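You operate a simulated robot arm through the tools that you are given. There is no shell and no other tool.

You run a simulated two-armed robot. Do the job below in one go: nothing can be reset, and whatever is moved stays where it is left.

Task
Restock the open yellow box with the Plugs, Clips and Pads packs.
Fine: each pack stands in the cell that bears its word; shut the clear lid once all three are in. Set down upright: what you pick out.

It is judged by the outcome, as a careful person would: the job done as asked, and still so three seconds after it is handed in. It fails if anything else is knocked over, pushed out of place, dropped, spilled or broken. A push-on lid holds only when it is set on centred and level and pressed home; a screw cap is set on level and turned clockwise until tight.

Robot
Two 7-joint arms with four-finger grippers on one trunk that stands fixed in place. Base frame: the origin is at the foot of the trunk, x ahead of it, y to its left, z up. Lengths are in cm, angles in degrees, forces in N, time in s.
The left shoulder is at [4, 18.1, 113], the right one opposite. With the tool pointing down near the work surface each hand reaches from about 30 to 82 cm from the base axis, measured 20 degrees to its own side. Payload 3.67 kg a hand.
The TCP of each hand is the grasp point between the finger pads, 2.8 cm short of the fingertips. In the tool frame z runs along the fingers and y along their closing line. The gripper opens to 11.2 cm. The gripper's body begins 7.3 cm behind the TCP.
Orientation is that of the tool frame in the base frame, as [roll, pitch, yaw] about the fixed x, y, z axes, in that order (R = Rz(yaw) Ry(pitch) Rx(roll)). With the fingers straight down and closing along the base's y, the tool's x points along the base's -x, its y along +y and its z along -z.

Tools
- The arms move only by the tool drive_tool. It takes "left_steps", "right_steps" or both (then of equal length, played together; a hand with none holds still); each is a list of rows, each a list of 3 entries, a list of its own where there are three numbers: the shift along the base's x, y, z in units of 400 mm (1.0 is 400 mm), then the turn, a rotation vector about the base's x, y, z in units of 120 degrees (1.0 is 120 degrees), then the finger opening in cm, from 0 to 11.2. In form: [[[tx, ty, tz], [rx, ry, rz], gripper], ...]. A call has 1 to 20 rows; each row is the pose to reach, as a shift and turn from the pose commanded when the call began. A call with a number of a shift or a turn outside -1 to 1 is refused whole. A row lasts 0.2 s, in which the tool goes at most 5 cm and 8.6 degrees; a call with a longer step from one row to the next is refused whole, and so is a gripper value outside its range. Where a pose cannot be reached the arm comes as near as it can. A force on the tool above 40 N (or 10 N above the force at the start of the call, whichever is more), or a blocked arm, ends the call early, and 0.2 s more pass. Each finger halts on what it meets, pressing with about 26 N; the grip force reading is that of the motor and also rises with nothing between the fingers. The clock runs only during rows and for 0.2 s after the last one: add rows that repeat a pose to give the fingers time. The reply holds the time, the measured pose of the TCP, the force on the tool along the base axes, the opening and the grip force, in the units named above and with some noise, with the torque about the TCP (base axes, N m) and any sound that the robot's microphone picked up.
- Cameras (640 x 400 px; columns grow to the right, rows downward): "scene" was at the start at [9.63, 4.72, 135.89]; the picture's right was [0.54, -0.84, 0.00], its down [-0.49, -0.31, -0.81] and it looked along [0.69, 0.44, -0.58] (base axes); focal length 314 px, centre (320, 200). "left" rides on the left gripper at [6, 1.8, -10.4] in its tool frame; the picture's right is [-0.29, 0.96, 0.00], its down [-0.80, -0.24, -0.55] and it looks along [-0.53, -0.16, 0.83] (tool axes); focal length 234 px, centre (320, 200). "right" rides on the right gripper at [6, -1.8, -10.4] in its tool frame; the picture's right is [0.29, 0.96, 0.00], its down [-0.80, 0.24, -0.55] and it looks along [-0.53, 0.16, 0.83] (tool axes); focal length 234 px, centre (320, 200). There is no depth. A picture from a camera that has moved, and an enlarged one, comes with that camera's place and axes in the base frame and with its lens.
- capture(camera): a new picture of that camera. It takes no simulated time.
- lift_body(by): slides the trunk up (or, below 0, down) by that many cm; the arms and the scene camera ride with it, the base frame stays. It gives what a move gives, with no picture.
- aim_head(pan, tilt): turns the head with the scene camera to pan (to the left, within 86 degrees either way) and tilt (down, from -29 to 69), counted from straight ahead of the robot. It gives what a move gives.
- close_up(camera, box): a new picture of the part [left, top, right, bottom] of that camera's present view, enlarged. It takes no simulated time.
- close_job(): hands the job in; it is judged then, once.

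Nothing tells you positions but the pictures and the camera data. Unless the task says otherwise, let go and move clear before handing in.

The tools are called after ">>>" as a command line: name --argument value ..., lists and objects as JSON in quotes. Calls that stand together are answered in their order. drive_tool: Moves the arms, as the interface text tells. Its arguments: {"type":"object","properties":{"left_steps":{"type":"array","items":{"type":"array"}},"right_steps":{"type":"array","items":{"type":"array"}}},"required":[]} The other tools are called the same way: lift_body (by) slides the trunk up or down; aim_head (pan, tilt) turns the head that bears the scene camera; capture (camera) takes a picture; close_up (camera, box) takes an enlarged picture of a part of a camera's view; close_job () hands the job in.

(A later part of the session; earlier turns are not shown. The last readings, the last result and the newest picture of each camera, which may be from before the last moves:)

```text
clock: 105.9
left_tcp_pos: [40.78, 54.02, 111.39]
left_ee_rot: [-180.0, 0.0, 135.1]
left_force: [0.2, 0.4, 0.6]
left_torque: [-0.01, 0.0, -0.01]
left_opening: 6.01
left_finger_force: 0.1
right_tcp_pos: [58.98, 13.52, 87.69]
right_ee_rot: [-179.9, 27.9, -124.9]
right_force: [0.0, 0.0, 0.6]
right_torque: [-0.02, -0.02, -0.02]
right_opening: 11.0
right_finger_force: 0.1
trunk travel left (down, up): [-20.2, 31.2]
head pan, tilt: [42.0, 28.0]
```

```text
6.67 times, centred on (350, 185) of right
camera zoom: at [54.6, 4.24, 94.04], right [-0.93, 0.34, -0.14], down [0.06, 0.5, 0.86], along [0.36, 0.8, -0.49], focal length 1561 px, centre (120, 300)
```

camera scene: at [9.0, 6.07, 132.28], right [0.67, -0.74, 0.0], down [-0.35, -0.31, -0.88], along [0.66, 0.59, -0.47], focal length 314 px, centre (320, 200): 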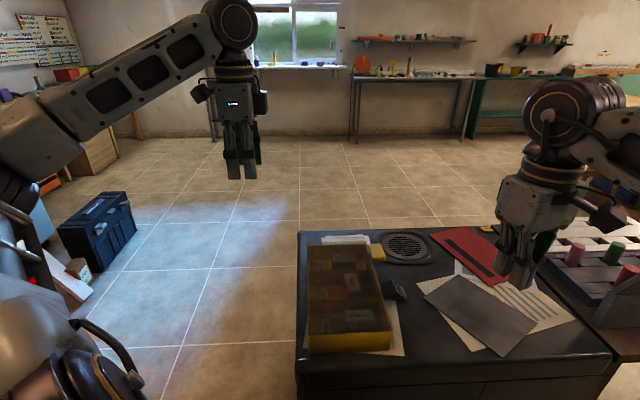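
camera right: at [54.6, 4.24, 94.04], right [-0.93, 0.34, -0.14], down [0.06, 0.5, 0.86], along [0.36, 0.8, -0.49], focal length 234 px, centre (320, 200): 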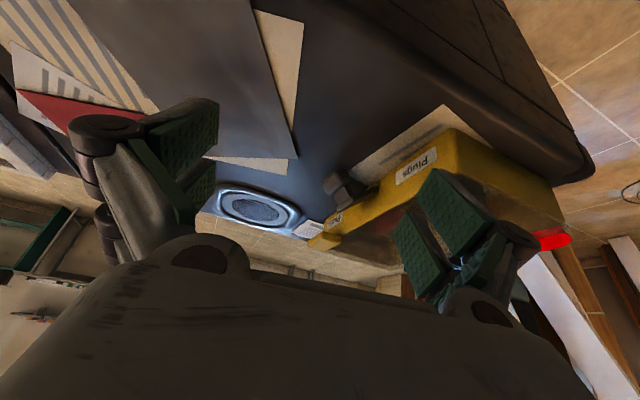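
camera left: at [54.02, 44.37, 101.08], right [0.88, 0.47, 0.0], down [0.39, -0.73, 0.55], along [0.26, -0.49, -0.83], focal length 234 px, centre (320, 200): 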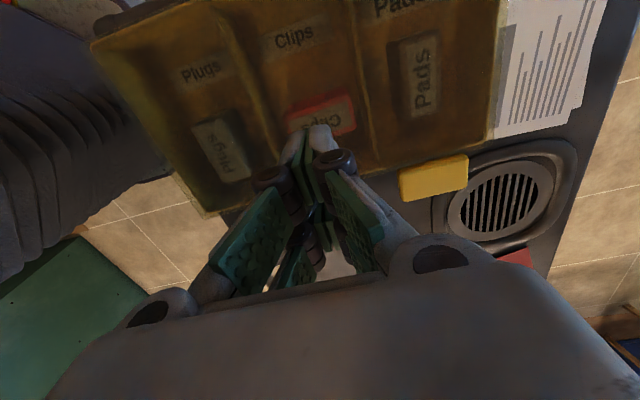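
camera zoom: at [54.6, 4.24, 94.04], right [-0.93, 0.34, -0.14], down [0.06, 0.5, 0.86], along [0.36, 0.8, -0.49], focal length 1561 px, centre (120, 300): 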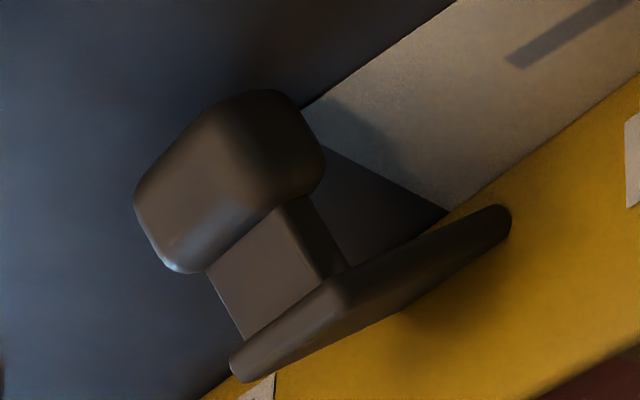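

The grey part is a swing latch hinged on the front wall (hinge near z 76), hanging open; its thumb lobe is at about (64, 29, 76.6). Fastening it is the natural finish to shutting the lid, so I'll bring the left hand above it and look, proceeding gently.

>>> drive_tool --left_steps '[[[0.06, -0.065, 0], [0, 0, 0], 6], [[0.13, -0.14, 0], [0, 0, 0], 6], [[0.2, -0.21, -0.02], [0, 0, 0], 6], [[0.27, -0.28, -0.06], [0, 0, 0], 6], [[0.34, -0.36, -0.12], [0, 0, 0], 6], [[0.41, -0.44, -0.18], [0, 0, 0], 6], [[0.48, -0.52, -0.24], [0, 0, 0], 6], [[0.54, -0.58, -0.32], [0, 0, 0], 6], [[0.58, -0.625, -0.41], [0, 0, 0], 6], [[0.58, -0.625, -0.41], [0, 0, 0], 6]]'

>>> capture --camera "left"

>>> capture --camera "right"

>>> capture --camera "scene"

```text
clock: 108.1
left_tcp_pos: [64.12, 28.76, 94.35]
left_ee_rot: [-180.0, 0.1, 134.9]
left_force: [-0.2, 0.0, 0.3]
left_torque: [-0.03, -0.04, -0.01]
left_opening: 5.99
left_finger_force: 0.0
right_tcp_pos: [58.92, 13.64, 87.72]
right_ee_rot: [-179.8, 28.0, -124.7]
right_force: [0.7, 0.4, -0.1]
right_torque: [-0.02, -0.01, -0.01]
right_opening: 11.01
right_finger_force: 0.0
trunk travel left (down, up): [-20.2, 31.2]
head pan, tilt: [42.0, 28.0]
```

```text
taken
camera left: at [61.16, 34.41, 104.67], right [0.88, 0.47, 0.0], down [0.39, -0.73, 0.55], along [0.26, -0.49, -0.83], focal length 234 px, centre (320, 200)
```

left: 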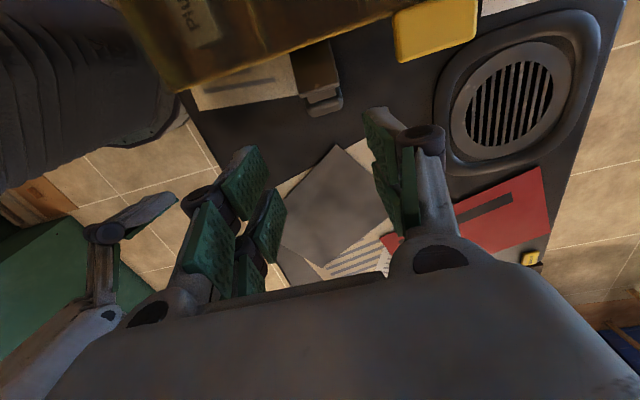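

```text
taken
camera right: at [54.56, 4.24, 94.1], right [-0.93, 0.34, -0.14], down [0.06, 0.5, 0.86], along [0.36, 0.8, -0.49], focal length 234 px, centre (320, 200)
```

right: 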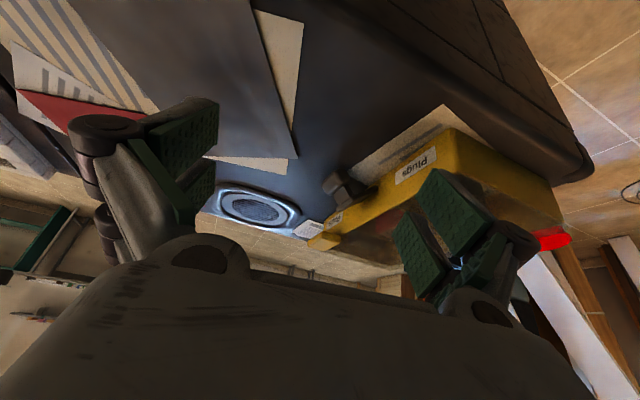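

```text
taken
camera scene: at [8.92, 6.1, 132.29], right [0.67, -0.74, 0.0], down [-0.35, -0.31, -0.88], along [0.66, 0.59, -0.47], focal length 314 px, centre (320, 200)
```

scene: 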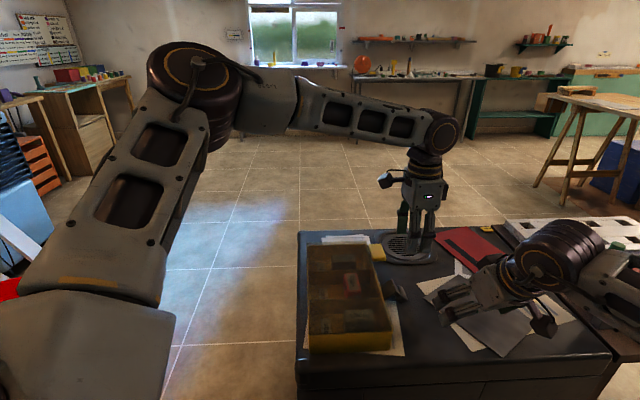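

>>> close_up --camera "left" --box '[260, 20, 400, 130]'

>>> close_up --camera "left" --box '[150, 0, 480, 130]'

```text
3.64 times, centred on (330, 75) of left
camera zoom: at [61.16, 34.41, 104.67], right [0.88, 0.47, 0.0], down [0.39, -0.73, 0.55], along [0.26, -0.49, -0.83], focal length 852 px, centre (284, 654)
```

zoom: 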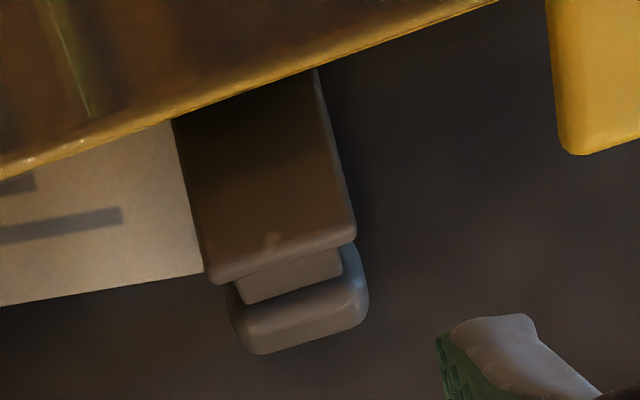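

```text
1.94 times, centred on (315, 65) of left
camera zoom: at [61.16, 34.41, 104.67], right [0.88, 0.47, 0.0], down [0.39, -0.73, 0.55], along [0.26, -0.49, -0.83], focal length 454 px, centre (330, 462)
```

zoom: 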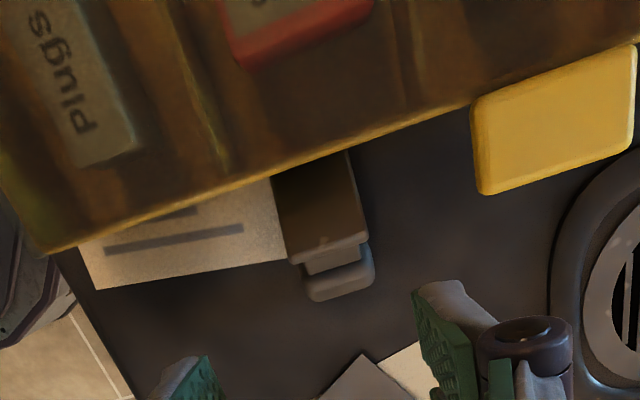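

Now it is clear: a hinged latch plate about 4.6 cm wide with a thumb lobe (about 4 cm long) at its end, parallel to the box front. I'll lower the open fingers around the lobe and check.

>>> drive_tool --left_steps '[[[0.005, 0.005, -0.1], [0, 0, 0], 6.4], [[0.011, 0.0105, -0.2], [0, 0, 0], 6.4], [[0.011, 0.0105, -0.29], [0, 0, 0], 6.4], [[0.011, 0.0105, -0.29], [0, 0, 0], 6.4]]'

>>> capture --camera "left"

>>> close_up --camera "right" --box '[260, 100, 440, 260]'

>>> close_up --camera "scene" --box '[350, 190, 450, 320]'

```text
clock: 109.1
left_tcp_pos: [64.37, 29.65, 82.88]
left_ee_rot: [-180.0, 0.0, 134.9]
left_force: [0.8, 0.9, -0.3]
left_torque: [0.01, -0.02, 0.0]
left_opening: 6.41
left_finger_force: 0.0
right_tcp_pos: [58.86, 13.45, 87.71]
right_ee_rot: [-180.0, 28.1, -124.9]
right_force: [0.1, -0.3, -0.3]
right_torque: [0.01, 0.02, 0.01]
right_opening: 10.99
right_finger_force: 0.1
trunk travel left (down, up): [-20.2, 31.2]
head pan, tilt: [42.0, 28.0]
```

```text
taken
camera left: at [61.36, 35.09, 93.25], right [0.88, 0.47, 0.0], down [0.39, -0.73, 0.55], along [0.26, -0.49, -0.83], focal length 234 px, centre (320, 200)
```

left: 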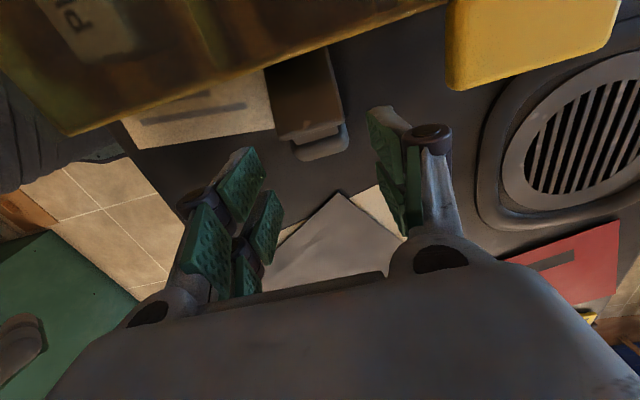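

```text
2.50 times, centred on (350, 180) of right
camera zoom: at [54.59, 4.21, 94.08], right [-0.93, 0.34, -0.14], down [0.06, 0.5, 0.86], along [0.36, 0.8, -0.49], focal length 585 px, centre (245, 250)
```

zoom: 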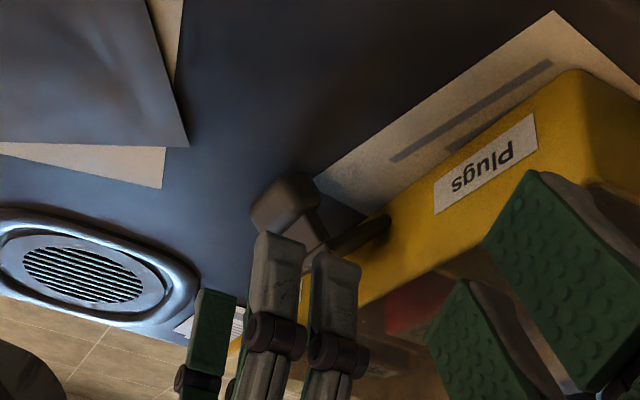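

```text
3.08 times, centred on (400, 255) of scene
camera zoom: at [8.97, 6.06, 132.29], right [0.67, -0.74, 0.0], down [-0.35, -0.31, -0.88], along [0.66, 0.59, -0.47], focal length 966 px, centre (74, 31)
```

zoom: 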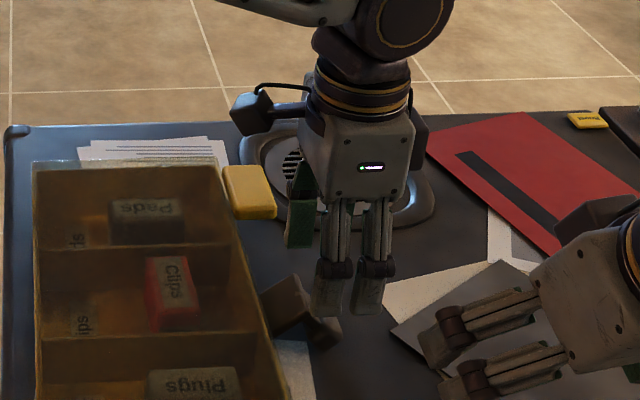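

>>> drive_tool --left_steps '[[[0.008, -0.006, -0.05], [0, 0, 0], 6.4], [[0.008, -0.006, -0.1], [0, 0, 0], 6.4], [[0.008, -0.006, -0.127], [0, 0, 0], 6.4], [[0.008, -0.006, -0.127], [0, 0, 0], 6.4]]'

>>> close_up --camera "left" --box '[180, 60, 480, 260]'

>>> close_up --camera "right" --box '[260, 100, 440, 260]'

```text
clock: 110.1
left_tcp_pos: [64.8, 29.45, 77.72]
left_ee_rot: [-180.0, -0.1, 135.0]
left_force: [-0.6, -0.6, 0.8]
left_torque: [0.0, -0.03, 0.0]
left_opening: 6.38
left_finger_force: 0.0
right_tcp_pos: [58.99, 13.62, 87.7]
right_ee_rot: [-179.9, 28.0, -124.9]
right_force: [0.0, 0.3, 0.0]
right_torque: [-0.01, 0.0, -0.01]
right_opening: 10.98
right_finger_force: 0.1
trunk travel left (down, up): [-20.2, 31.2]
head pan, tilt: [42.0, 28.0]
```

```text
2.00 times, centred on (330, 160) of left
camera zoom: at [61.87, 34.87, 88.13], right [0.88, 0.47, 0.0], down [0.39, -0.73, 0.55], along [0.26, -0.49, -0.83], focal length 468 px, centre (300, 280)
```

zoom: 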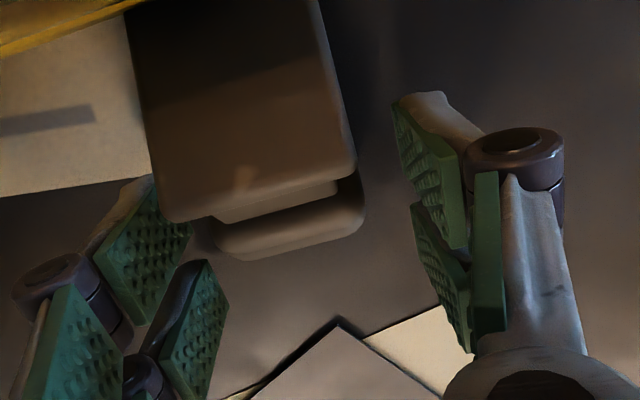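

```text
2.50 times, centred on (350, 180) of right
camera zoom: at [54.62, 4.24, 94.06], right [-0.93, 0.34, -0.14], down [0.06, 0.5, 0.86], along [0.36, 0.8, -0.49], focal length 585 px, centre (245, 250)
```

zoom: 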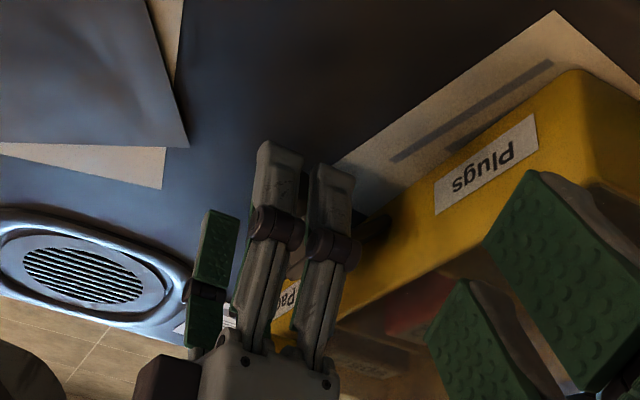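

>>> drive_tool --left_steps '[[[0.005, 0.005, 0], [0, 0, 0], 6.4], [[0.005, 0.005, 0], [0, 0, 0], 5.4], [[0.005, 0.005, 0], [0, 0, 0], 4.9], [[0.005, 0.005, 0], [0, 0, 0], 4.9]]'

>>> close_up --camera "left" --box '[180, 60, 480, 260]'

```text
clock: 111.1
left_tcp_pos: [65.14, 29.54, 77.76]
left_ee_rot: [180.0, 0.1, 135.0]
left_force: [-1.5, -1.7, 0.6]
left_torque: [-0.08, 0.02, 0.01]
left_opening: 4.99
left_finger_force: 0.6
right_tcp_pos: [59.01, 13.54, 87.62]
right_ee_rot: [-179.9, 28.0, -124.9]
right_force: [0.2, -0.7, 0.0]
right_torque: [0.01, 0.0, -0.01]
right_opening: 11.0
right_finger_force: 0.1
trunk travel left (down, up): [-20.2, 31.2]
head pan, tilt: [42.0, 28.0]
```

```text
2.00 times, centred on (330, 160) of left
camera zoom: at [62.09, 35.01, 88.14], right [0.88, 0.47, 0.0], down [0.39, -0.73, 0.55], along [0.26, -0.49, -0.83], focal length 468 px, centre (300, 280)
```

zoom: 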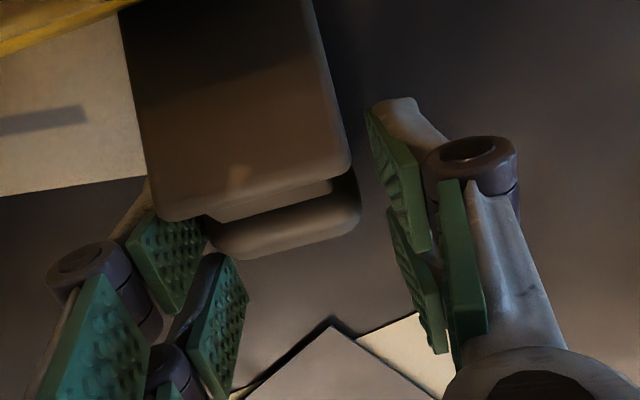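

The left finger touched first, so I'm slightly off-centre. I'll reopen a little, shift toward that side, and close again gently.

>>> drive_tool --left_steps '[[[0.005, 0.005, 0], [0, 0, 0], 6], [[-0.002, -0.002, 0], [0, 0, 0], 6], [[-0.009, -0.009, 0], [0, 0, 0], 6], [[-0.009, -0.009, 0], [0, 0, 0], 5.2], [[-0.009, -0.009, 0], [0, 0, 0], 4.8], [[-0.009, -0.009, 0], [0, 0, 0], 4.8]]'

>>> close_up --camera "left" --box '[180, 60, 480, 260]'

>>> close_up --camera "scene" --box '[290, 220, 450, 360]'

```text
clock: 112.5
left_tcp_pos: [64.78, 29.08, 77.74]
left_ee_rot: [-180.0, 0.0, 135.1]
left_force: [0.4, -0.7, -0.3]
left_torque: [0.02, -0.01, 0.03]
left_opening: 4.81
left_finger_force: 0.0
right_tcp_pos: [58.93, 13.55, 87.62]
right_ee_rot: [-179.9, 28.0, -125.0]
right_force: [0.2, 0.3, 0.9]
right_torque: [0.01, -0.03, -0.01]
right_opening: 10.99
right_finger_force: 0.1
trunk travel left (down, up): [-20.2, 31.2]
head pan, tilt: [42.0, 28.0]
```

```text
2.00 times, centred on (330, 160) of left
camera zoom: at [61.82, 34.62, 88.15], right [0.88, 0.47, 0.0], down [0.39, -0.73, 0.55], along [0.26, -0.49, -0.83], focal length 468 px, centre (300, 280)
```

zoom: 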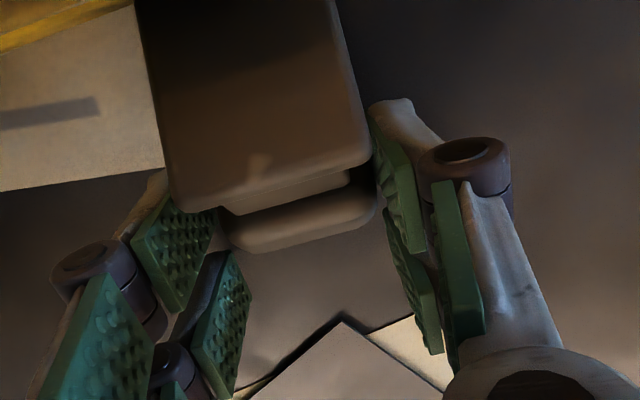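

```text
2.86 times, centred on (370, 290) of scene
camera zoom: at [9.03, 6.08, 132.28], right [0.67, -0.74, 0.0], down [-0.35, -0.31, -0.88], along [0.66, 0.59, -0.47], focal length 897 px, centre (177, -57)
```

zoom: 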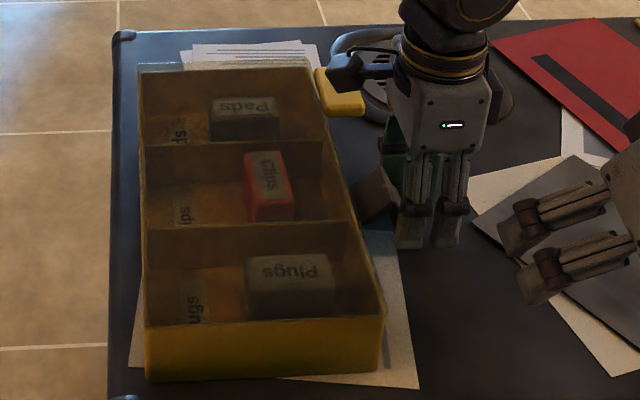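

Centred now. Closing the last few millimetres on the lobe.

>>> drive_tool --left_steps '[[[0, 0, 0], [0, 0, 0], 4.4], [[0, 0, 0], [0, 0, 0], 4.0], [[0, 0, 0], [0, 0, 0], 3.8], [[0, 0, 0], [0, 0, 0], 3.8]]'

>>> close_up --camera "left" --box '[180, 60, 480, 260]'

```text
clock: 113.5
left_tcp_pos: [64.83, 29.06, 77.79]
left_ee_rot: [-180.0, 0.0, 135.0]
left_force: [2.5, 1.9, 2.5]
left_torque: [0.13, -0.06, -0.16]
left_opening: 4.36
left_finger_force: 26.2
right_tcp_pos: [58.96, 13.51, 87.6]
right_ee_rot: [-179.9, 28.0, -125.0]
right_force: [-0.7, -0.5, -0.1]
right_torque: [-0.01, -0.01, 0.03]
right_opening: 11.01
right_finger_force: 0.1
trunk travel left (down, up): [-20.2, 31.2]
head pan, tilt: [42.0, 28.0]
```

```text
2.00 times, centred on (330, 160) of left
camera zoom: at [61.83, 34.64, 88.16], right [0.88, 0.47, 0.0], down [0.39, -0.73, 0.55], along [0.26, -0.49, -0.83], focal length 468 px, centre (300, 280)
```

zoom: 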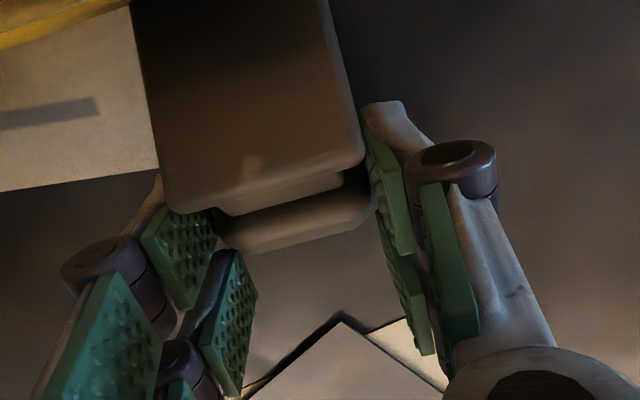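

Gripped lightly at its two ends. I'll try the first few degrees of swing and check the force.

>>> drive_tool --left_steps '[[[-0.0005, 0.0005, 0.006], [0, 0, 0], 3.8], [[-0.001, 0.001, 0.0125], [0, 0, 0], 3.8], [[-0.001, 0.001, 0.0125], [0, 0, 0], 3.8]]'

>>> close_up --camera "left" --box '[180, 20, 480, 240]'

>>> close_up --camera "scene" --box '[290, 220, 450, 360]'

```text
clock: 114.3
left_tcp_pos: [64.81, 29.09, 78.17]
left_ee_rot: [179.9, -0.1, 135.0]
left_force: [0.6, 0.1, -5.5]
left_torque: [-0.62, -0.55, 0.0]
left_opening: 4.36
left_finger_force: 26.3
right_tcp_pos: [59.04, 13.56, 87.62]
right_ee_rot: [-179.8, 27.9, -124.9]
right_force: [-1.2, 1.0, 0.1]
right_torque: [-0.02, 0.04, -0.02]
right_opening: 11.04
right_finger_force: 0.1
trunk travel left (down, up): [-20.2, 31.2]
head pan, tilt: [42.0, 28.0]
```

```text
1.82 times, centred on (330, 130) of left
camera zoom: at [61.8, 34.61, 88.56], right [0.88, 0.47, 0.0], down [0.39, -0.73, 0.55], along [0.26, -0.49, -0.83], focal length 426 px, centre (302, 327)
```

zoom: 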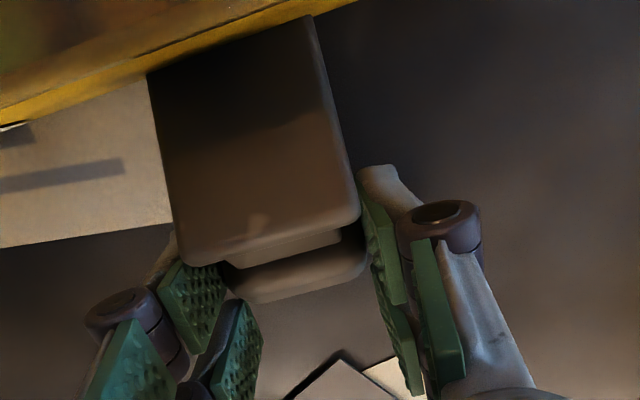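

```text
2.86 times, centred on (370, 290) of scene
camera zoom: at [9.08, 6.11, 132.27], right [0.67, -0.74, 0.0], down [-0.35, -0.31, -0.88], along [0.66, 0.59, -0.47], focal length 897 px, centre (177, -57)
```

zoom: 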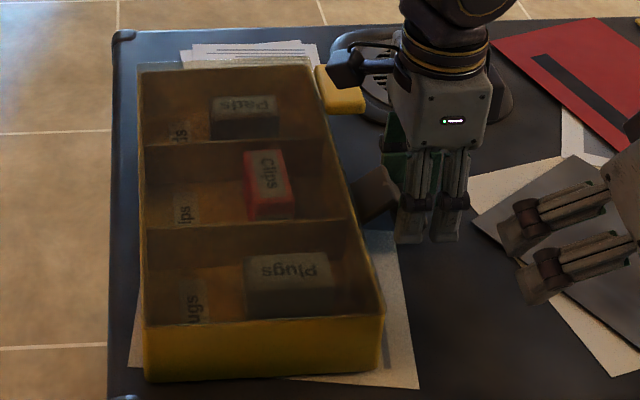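

There is a light, springy resistance (5.5 N) as the latch starts to swing. I'll follow its arc with the hand turning along with it, in a small step, and check again.

>>> drive_tool --left_steps '[[[-0.001, 0.001, 0.003], [-0.0236, -0.0236, 0], 3.8], [[-0.004, 0.004, 0.012], [-0.0471, -0.0471, 0], 3.8], [[-0.0072, 0.0072, 0.0215], [-0.0707, -0.0707, 0], 3.8], [[-0.0072, 0.0072, 0.0215], [-0.0707, -0.0707, 0], 3.8]]'

>>> close_up --camera "left" --box '[180, 20, 480, 240]'

>>> close_up --camera "scene" --box '[290, 220, 450, 360]'

>>> close_up --camera "right" --box '[260, 100, 440, 260]'

```text
clock: 115.3
left_tcp_pos: [64.54, 29.2, 79.06]
left_ee_rot: [180.0, 12.0, 135.1]
left_force: [-0.7, 3.3, 4.3]
left_torque: [0.23, 0.36, -0.11]
left_opening: 4.37
left_finger_force: 26.1
right_tcp_pos: [58.93, 13.52, 87.68]
right_ee_rot: [-179.9, 28.0, -124.9]
right_force: [0.7, 0.3, 1.0]
right_torque: [0.02, 0.02, 0.01]
right_opening: 11.0
right_finger_force: 0.0
trunk travel left (down, up): [-20.2, 31.2]
head pan, tilt: [42.0, 28.0]
```

```text
1.82 times, centred on (330, 130) of left
camera zoom: at [60.04, 36.28, 88.02], right [0.88, 0.48, 0.06], down [0.3, -0.64, 0.71], along [0.38, -0.6, -0.7], focal length 426 px, centre (302, 327)
```

zoom: 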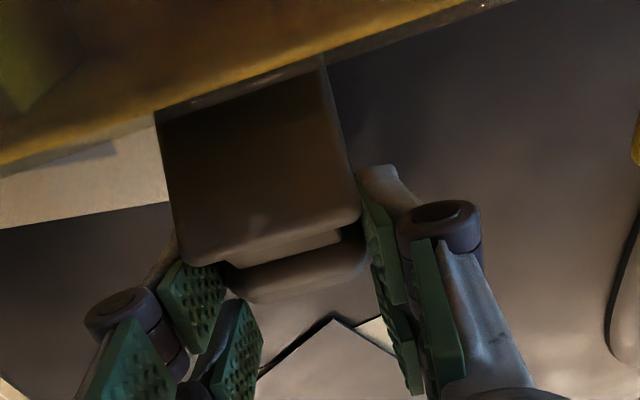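

```text
2.86 times, centred on (370, 290) of scene
camera zoom: at [8.99, 6.08, 132.29], right [0.67, -0.74, 0.0], down [-0.35, -0.31, -0.88], along [0.66, 0.59, -0.47], focal length 897 px, centre (177, -57)
```

zoom: 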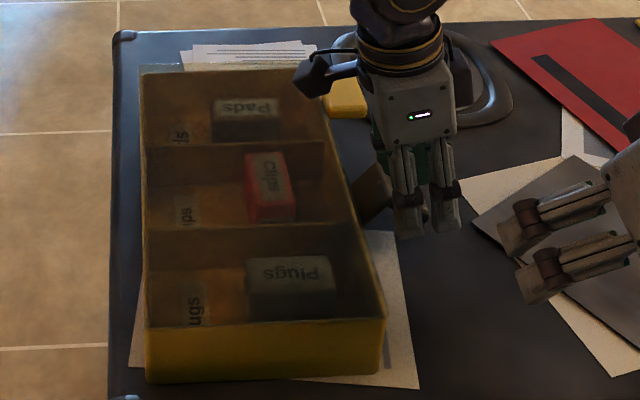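

```text
2.50 times, centred on (350, 180) of right
camera zoom: at [54.61, 4.23, 94.07], right [-0.93, 0.34, -0.14], down [0.06, 0.5, 0.86], along [0.36, 0.8, -0.49], focal length 585 px, centre (245, 250)
```

zoom: 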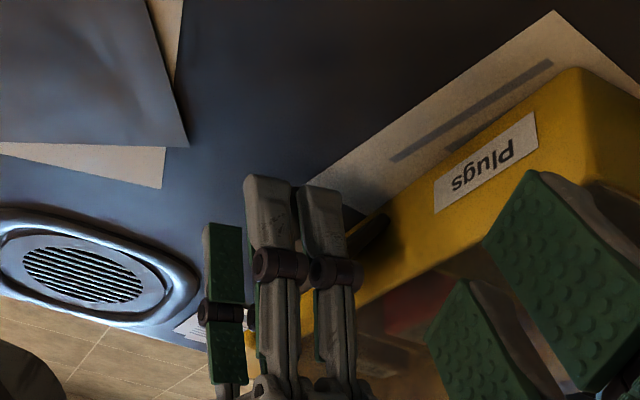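

The latch follows and the box hasn't moved. Continuing the swing.

>>> drive_tool --left_steps '[[[-0.0043, 0.0043, 0.0116], [-0.0265, -0.0265, 0], 3.8], [[-0.0092, 0.0092, 0.0226], [-0.053, -0.053, 0], 3.8], [[-0.0148, 0.0148, 0.033], [-0.0795, -0.0795, 0], 3.8], [[-0.0208, 0.0208, 0.0429], [-0.106, -0.106, 0], 3.8], [[-0.0208, 0.0208, 0.0429], [-0.106, -0.106, 0], 3.8]]'

>>> close_up --camera "left" --box '[180, 20, 480, 240]'

>>> close_up --camera "scene" --box '[290, 220, 450, 360]'

>>> close_up --camera "right" --box '[260, 100, 440, 260]'

```text
clock: 116.5
left_tcp_pos: [63.53, 30.19, 80.94]
left_ee_rot: [180.0, 30.1, 135.0]
left_force: [0.3, -0.5, 0.9]
left_torque: [-0.03, 0.12, 0.14]
left_opening: 4.36
left_finger_force: 25.2
right_tcp_pos: [58.88, 13.58, 87.67]
right_ee_rot: [-179.9, 28.0, -124.9]
right_force: [0.2, -0.6, 0.9]
right_torque: [0.01, -0.02, 0.03]
right_opening: 11.0
right_finger_force: 0.0
trunk travel left (down, up): [-20.2, 31.2]
head pan, tilt: [42.0, 28.0]
```

```text
1.82 times, centred on (330, 130) of left
camera zoom: at [57.48, 38.9, 86.83], right [0.85, 0.5, 0.14], down [0.12, -0.46, 0.88], along [0.51, -0.73, -0.46], focal length 426 px, centre (302, 327)
```

zoom: 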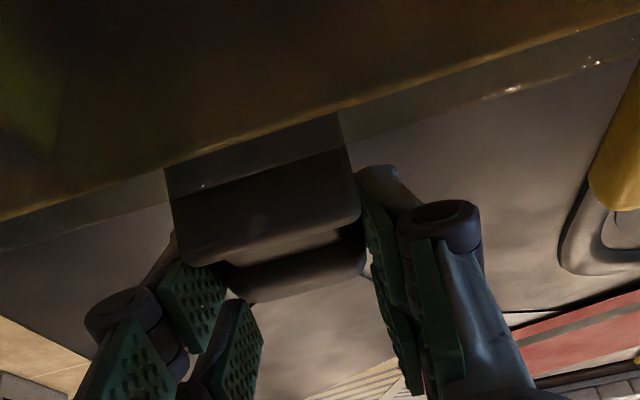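

```text
2.86 times, centred on (370, 290) of scene
camera zoom: at [9.02, 6.06, 132.28], right [0.67, -0.74, 0.0], down [-0.35, -0.31, -0.88], along [0.66, 0.59, -0.47], focal length 897 px, centre (177, -57)
```

zoom: 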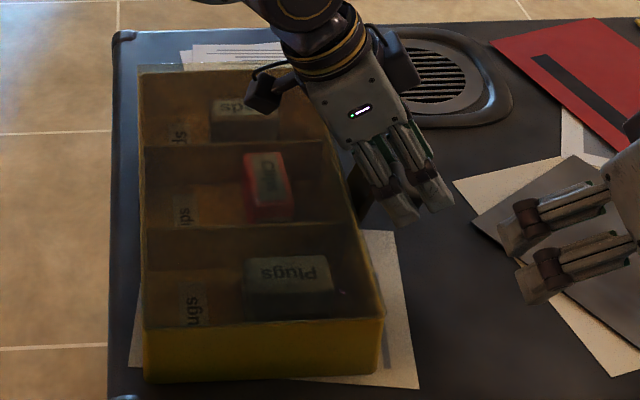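

```text
2.50 times, centred on (350, 180) of right
camera zoom: at [54.63, 4.22, 94.05], right [-0.93, 0.34, -0.14], down [0.06, 0.5, 0.86], along [0.36, 0.8, -0.49], focal length 585 px, centre (245, 250)
```

zoom: 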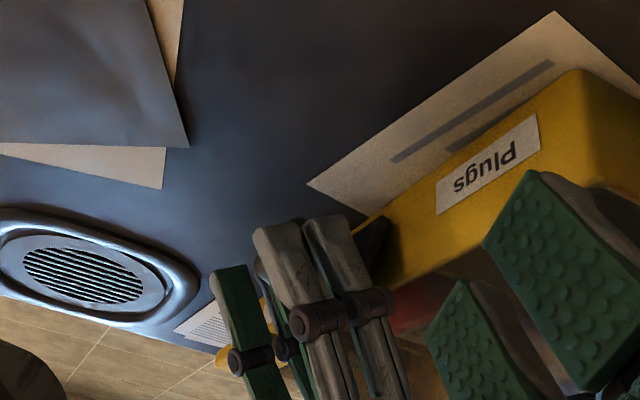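

Smooth, with almost no force. Continuing to about 42°.

>>> drive_tool --left_steps '[[[-0.0059, 0.0059, 0.0082], [-0.0236, -0.0236, 0], 3.8], [[-0.0121, 0.0121, 0.0157], [-0.0471, -0.0471, 0], 3.8], [[-0.0187, 0.0187, 0.0226], [-0.0707, -0.0707, 0], 3.8], [[-0.0187, 0.0187, 0.0226], [-0.0707, -0.0707, 0], 3.8]]'

>>> close_up --camera "left" --box '[180, 20, 480, 240]'

>>> close_up --camera "scene" --box '[290, 220, 450, 360]'

>>> close_up --camera "right" --box '[260, 100, 440, 260]'

```text
clock: 117.5
left_tcp_pos: [62.91, 31.01, 81.69]
left_ee_rot: [-180.0, 42.0, 135.1]
left_force: [-0.9, 1.2, 2.5]
left_torque: [0.18, 0.04, 0.03]
left_opening: 4.37
left_finger_force: 26.1
right_tcp_pos: [58.88, 13.55, 87.73]
right_ee_rot: [-179.9, 28.0, -124.9]
right_force: [0.4, 0.3, -0.2]
right_torque: [-0.05, 0.0, 0.0]
right_opening: 11.01
right_finger_force: 0.1
trunk travel left (down, up): [-20.2, 31.2]
head pan, tilt: [42.0, 28.0]
```

```text
1.82 times, centred on (330, 130) of left
camera zoom: at [56.05, 40.31, 85.44], right [0.83, 0.53, 0.19], down [-0.01, -0.33, 0.95], along [0.56, -0.79, -0.26], focal length 426 px, centre (302, 327)
```

zoom: 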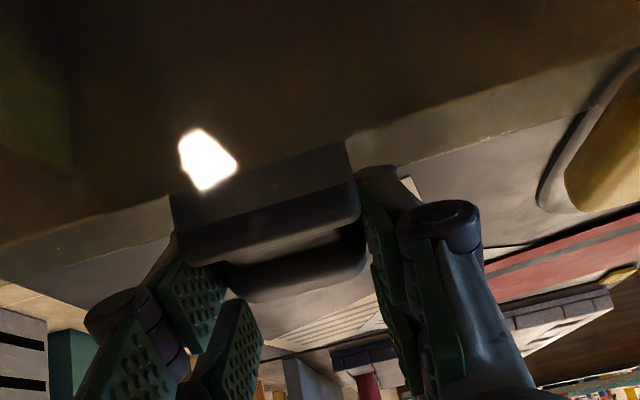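

```text
2.86 times, centred on (370, 290) of scene
camera zoom: at [8.98, 6.08, 132.29], right [0.67, -0.74, 0.0], down [-0.35, -0.31, -0.88], along [0.66, 0.59, -0.47], focal length 897 px, centre (177, -57)
```

zoom: 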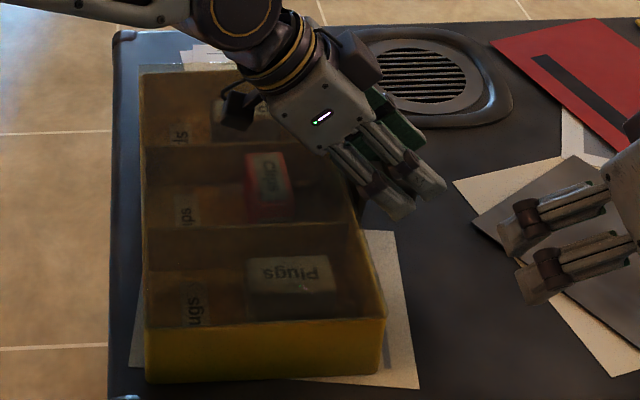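

```text
2.50 times, centred on (350, 180) of right
camera zoom: at [54.6, 4.23, 94.07], right [-0.93, 0.34, -0.14], down [0.06, 0.5, 0.86], along [0.36, 0.8, -0.49], focal length 585 px, centre (245, 250)
```

zoom: 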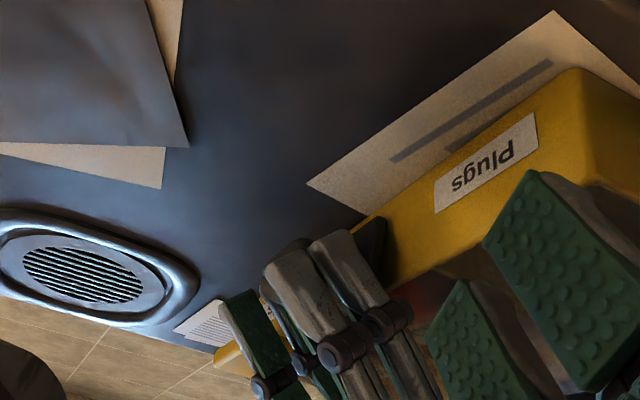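

>>> drive_tool --left_steps '[[[-0.0035, 0.0035, 0.0032], [-0.0118, -0.0118, 0], 3.8], [[-0.0069, 0.0069, 0.0063], [-0.0236, -0.0236, 0], 3.8], [[-0.0069, 0.0069, 0.0063], [-0.0236, -0.0236, 0], 3.8]]'

>>> close_up --camera "left" --box '[180, 20, 480, 240]'

```text
clock: 118.3
left_tcp_pos: [62.67, 31.11, 81.96]
left_ee_rot: [-179.8, 46.0, 134.9]
left_force: [-0.6, -0.8, 0.1]
left_torque: [-0.03, -0.04, -0.04]
left_opening: 4.36
left_finger_force: 26.0
right_tcp_pos: [58.89, 13.45, 87.64]
right_ee_rot: [-179.9, 28.0, -124.9]
right_force: [0.5, -0.1, 0.3]
right_torque: [-0.02, -0.03, -0.01]
right_opening: 11.0
right_finger_force: 0.1
trunk travel left (down, up): [-20.2, 31.2]
head pan, tilt: [42.0, 28.0]
```

```text
1.82 times, centred on (330, 130) of left
camera zoom: at [55.68, 40.71, 84.89], right [0.82, 0.54, 0.21], down [-0.06, -0.28, 0.96], along [0.57, -0.8, -0.2], focal length 426 px, centre (302, 327)
```

zoom: 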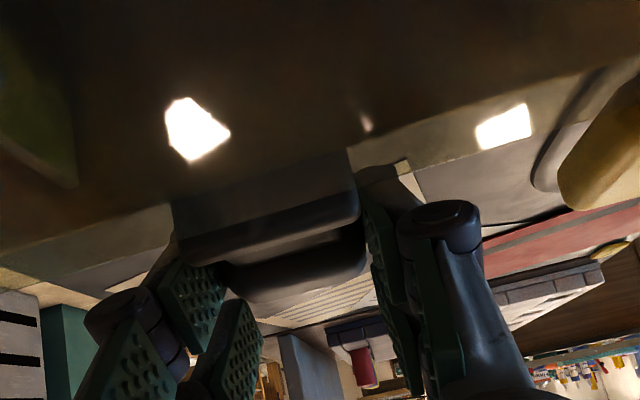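

>>> drive_tool --left_steps '[[[-0.0036, 0.0036, 0.0028], [-0.0118, -0.0118, 0], 3.8], [[-0.0072, 0.0072, 0.0055], [-0.0236, -0.0236, 0], 3.8], [[-0.0072, 0.0072, 0.0055], [-0.0236, -0.0236, 0], 3.8]]'

>>> close_up --camera "left" --box '[180, 20, 480, 240]'

>>> close_up --camera "right" --box '[280, 110, 420, 250]'

```text
clock: 119.1
left_tcp_pos: [62.45, 31.49, 82.19]
left_ee_rot: [179.9, 49.9, 134.9]
left_force: [0.4, -1.2, 0.2]
left_torque: [0.47, 0.4, -0.06]
left_opening: 4.37
left_finger_force: 25.8
right_tcp_pos: [58.96, 13.47, 87.6]
right_ee_rot: [-179.9, 28.1, -124.9]
right_force: [0.5, -0.8, 0.4]
right_torque: [0.0, 0.0, 0.01]
right_opening: 10.98
right_finger_force: 0.1
trunk travel left (down, up): [-20.2, 31.2]
head pan, tilt: [42.0, 28.0]
```

```text
1.82 times, centred on (330, 130) of left
camera zoom: at [55.34, 41.16, 84.29], right [0.81, 0.55, 0.22], down [-0.11, -0.23, 0.97], along [0.58, -0.81, -0.13], focal length 426 px, centre (302, 327)
```

zoom: 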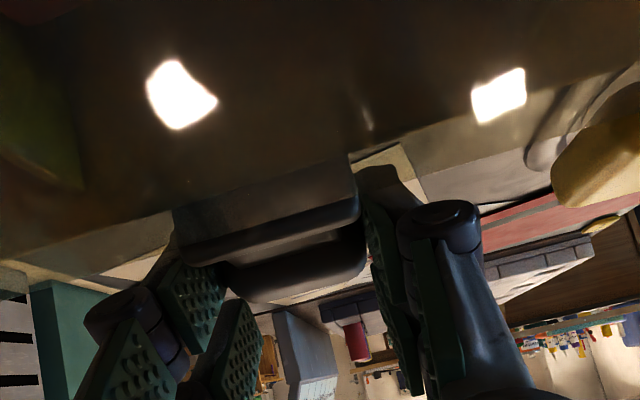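

```text
2.86 times, centred on (350, 180) of right
camera zoom: at [54.63, 4.2, 94.05], right [-0.93, 0.34, -0.14], down [0.06, 0.5, 0.86], along [0.36, 0.8, -0.49], focal length 669 px, centre (234, 257)
```

zoom: 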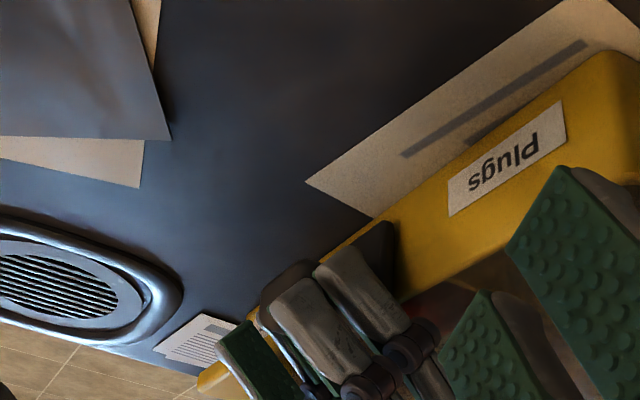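

A slight resisting torque now: the latch is meeting the lid's edge. I'll press a little further along its arc and watch the force.

>>> drive_tool --left_steps '[[[-0.0037, 0.0037, 0.0024], [-0.0118, -0.0118, 0], 3.8], [[-0.0074, 0.0074, 0.0047], [-0.0236, -0.0236, 0], 3.8], [[-0.0074, 0.0074, 0.0047], [-0.0236, -0.0236, 0], 3.8]]'

>>> close_up --camera "left" --box '[180, 20, 480, 240]'

>>> close_up --camera "right" --box '[280, 110, 420, 250]'

```text
clock: 119.9
left_tcp_pos: [62.04, 31.8, 82.36]
left_ee_rot: [179.9, 54.0, 135.0]
left_force: [1.2, -0.5, 1.3]
left_torque: [0.48, 0.5, -0.07]
left_opening: 4.38
left_finger_force: 26.0
right_tcp_pos: [59.05, 13.45, 87.67]
right_ee_rot: [-179.8, 27.9, -124.9]
right_force: [-0.2, -0.4, -0.5]
right_torque: [0.0, 0.03, 0.02]
right_opening: 11.0
right_finger_force: 0.0
trunk travel left (down, up): [-20.2, 31.2]
head pan, tilt: [42.0, 28.0]
```

```text
1.82 times, centred on (330, 130) of left
camera zoom: at [54.89, 41.6, 83.65], right [0.8, 0.56, 0.23], down [-0.15, -0.18, 0.97], along [0.58, -0.81, -0.06], focal length 426 px, centre (302, 327)
```

zoom: 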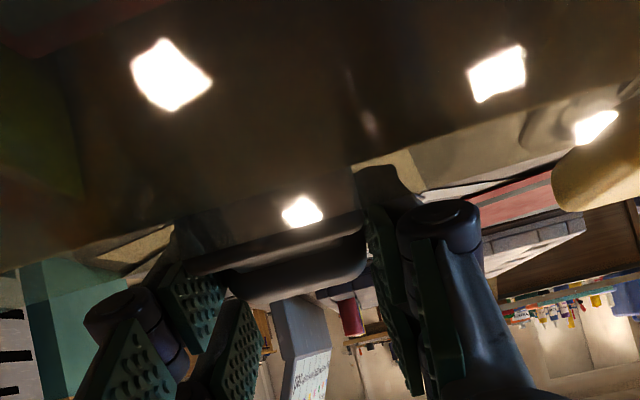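

```text
2.86 times, centred on (350, 180) of right
camera zoom: at [54.64, 4.21, 94.04], right [-0.93, 0.34, -0.14], down [0.06, 0.5, 0.86], along [0.36, 0.8, -0.49], focal length 669 px, centre (234, 257)
```

zoom: 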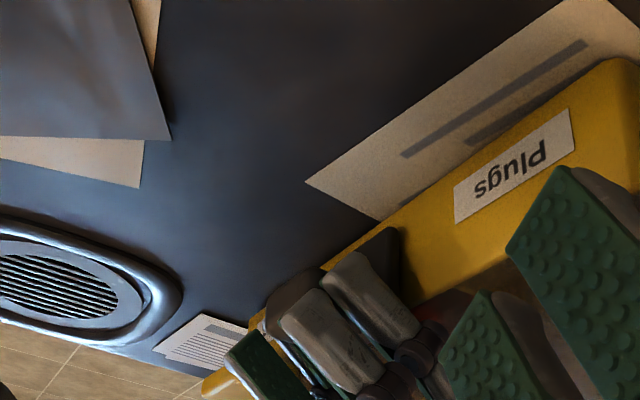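

The box nudged by a few millimetres, so the latch is at its stop. I'll release it here and see whether it stays up.

>>> drive_tool --left_steps '[[[0, 0, 0], [0, 0, 0], 4.6], [[0, 0, 0], [0, 0, 0], 5.4], [[0, 0, 0], [0, 0, 0], 5.8], [[0, 0, 0], [0, 0, 0], 5.8]]'

>>> close_up --camera "left" --box '[180, 20, 480, 240]'

>>> close_up --camera "right" --box '[280, 110, 420, 250]'

>>> close_up --camera "scene" --box '[290, 220, 450, 360]'

```text
clock: 120.9
left_tcp_pos: [62.2, 31.95, 82.42]
left_ee_rot: [-179.9, 54.0, 135.0]
left_force: [0.2, 0.4, 0.3]
left_torque: [0.02, 0.0, 0.0]
left_opening: 5.81
left_finger_force: 0.0
right_tcp_pos: [58.94, 13.48, 87.64]
right_ee_rot: [-179.9, 28.0, -125.0]
right_force: [0.0, 0.1, 0.1]
right_torque: [-0.01, -0.04, 0.04]
right_opening: 10.99
right_finger_force: 0.0
trunk travel left (down, up): [-20.2, 31.2]
head pan, tilt: [42.0, 28.0]
```

```text
1.82 times, centred on (330, 130) of left
camera zoom: at [54.89, 41.62, 83.67], right [0.8, 0.56, 0.23], down [-0.15, -0.18, 0.97], along [0.58, -0.81, -0.06], focal length 426 px, centre (302, 327)
```

zoom: 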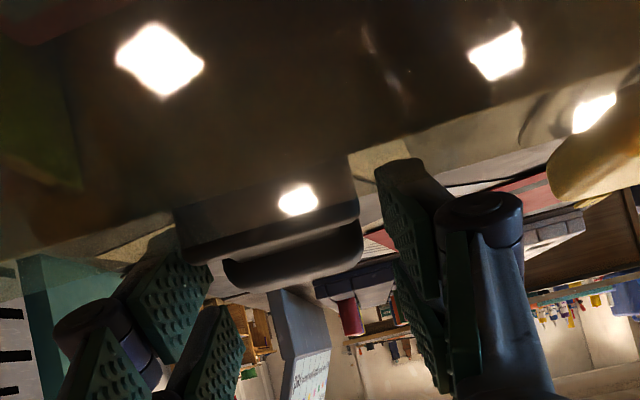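

```text
2.86 times, centred on (350, 180) of right
camera zoom: at [54.63, 4.23, 94.05], right [-0.93, 0.34, -0.14], down [0.06, 0.5, 0.86], along [0.36, 0.8, -0.49], focal length 669 px, centre (234, 257)
```

zoom: 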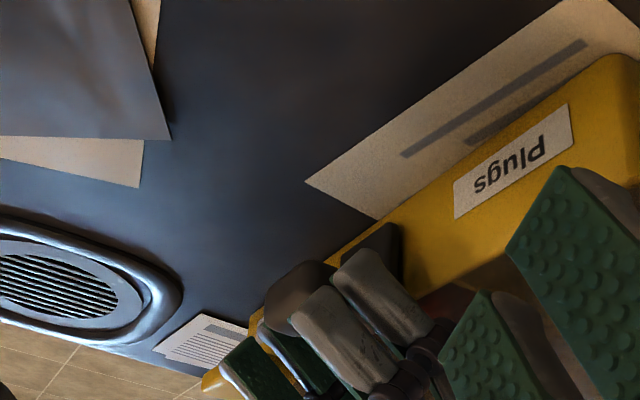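

```text
2.86 times, centred on (370, 290) of scene
camera zoom: at [9.02, 6.09, 132.28], right [0.67, -0.74, 0.0], down [-0.35, -0.31, -0.88], along [0.66, 0.59, -0.47], focal length 897 px, centre (177, -57)
```

zoom: 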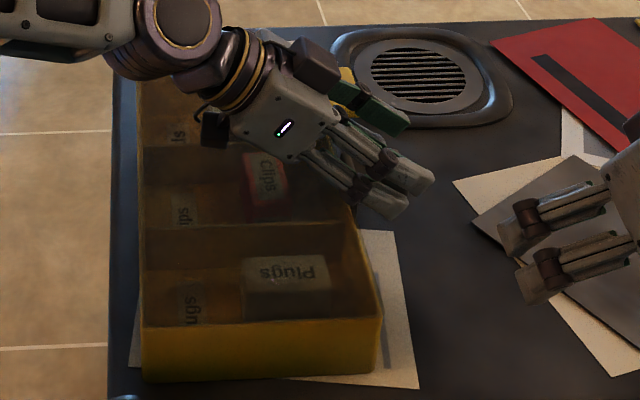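

The latch stays up by itself. Backing the hand straight up and away, then inspecting.

>>> drive_tool --left_steps '[[[0, 0, 0.03], [0, 0, 0], 6.4], [[0, 0, 0.09], [0, 0, 0], 6.4], [[0, 0, 0.17], [0, 0, 0], 6.4], [[0, 0, 0.26], [0.05, 0.05, 0], 6.4], [[0, 0, 0.35], [0.1, 0.1, 0], 6.4], [[0, 0, 0.43], [0.15, 0.15, 0], 6.4], [[0, 0, 0.5], [0.2, 0.2, 0], 6.4], [[0, 0, 0.55], [0.25, 0.25, 0], 6.4], [[0, 0, 0.6], [0.3, 0.3, 0], 6.4], [[0, 0, 0.6], [0.318, 0.318, 0], 6.4]]'

>>> close_up --camera "right" --box '[280, 110, 420, 250]'

>>> close_up --camera "scene" --box '[290, 220, 450, 360]'

>>> capture --camera "left"

```text
clock: 123.1
left_tcp_pos: [62.01, 31.88, 106.33]
left_ee_rot: [-179.8, -0.1, 135.0]
left_force: [0.4, 0.3, -0.6]
left_torque: [0.0, 0.02, -0.05]
left_opening: 6.36
left_finger_force: 0.0
right_tcp_pos: [59.03, 13.6, 87.65]
right_ee_rot: [-179.8, 28.0, -124.9]
right_force: [0.6, -0.1, 0.0]
right_torque: [0.0, -0.01, -0.03]
right_opening: 10.99
right_finger_force: 0.1
trunk travel left (down, up): [-20.2, 31.2]
head pan, tilt: [42.0, 28.0]
```

```text
2.86 times, centred on (350, 180) of right
camera zoom: at [54.64, 4.25, 94.03], right [-0.93, 0.34, -0.14], down [0.06, 0.5, 0.86], along [0.36, 0.8, -0.49], focal length 669 px, centre (234, 257)
```

zoom: 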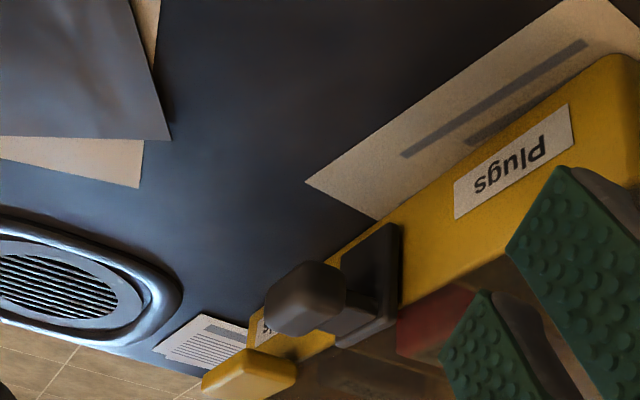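

```text
2.86 times, centred on (370, 290) of scene
camera zoom: at [9.03, 6.12, 132.28], right [0.67, -0.74, 0.0], down [-0.35, -0.31, -0.88], along [0.66, 0.59, -0.47], focal length 897 px, centre (177, -57)
```

zoom: 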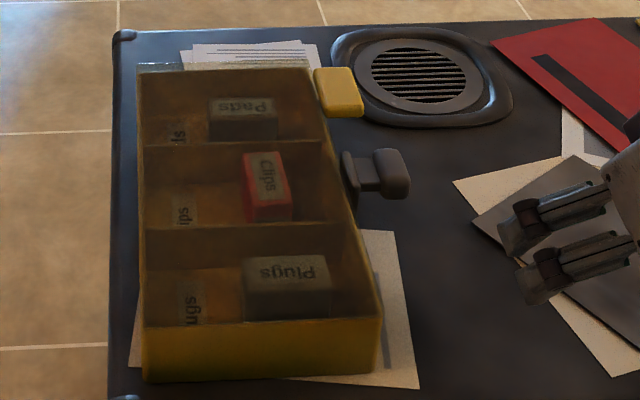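

```text
taken
camera left: at [59.03, 37.47, 116.83], right [0.88, 0.47, 0.0], down [0.4, -0.73, 0.55], along [0.26, -0.49, -0.83], focal length 234 px, centre (320, 200)
```

left: 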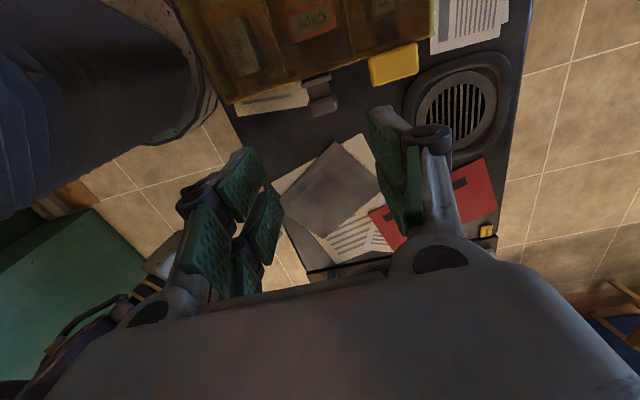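

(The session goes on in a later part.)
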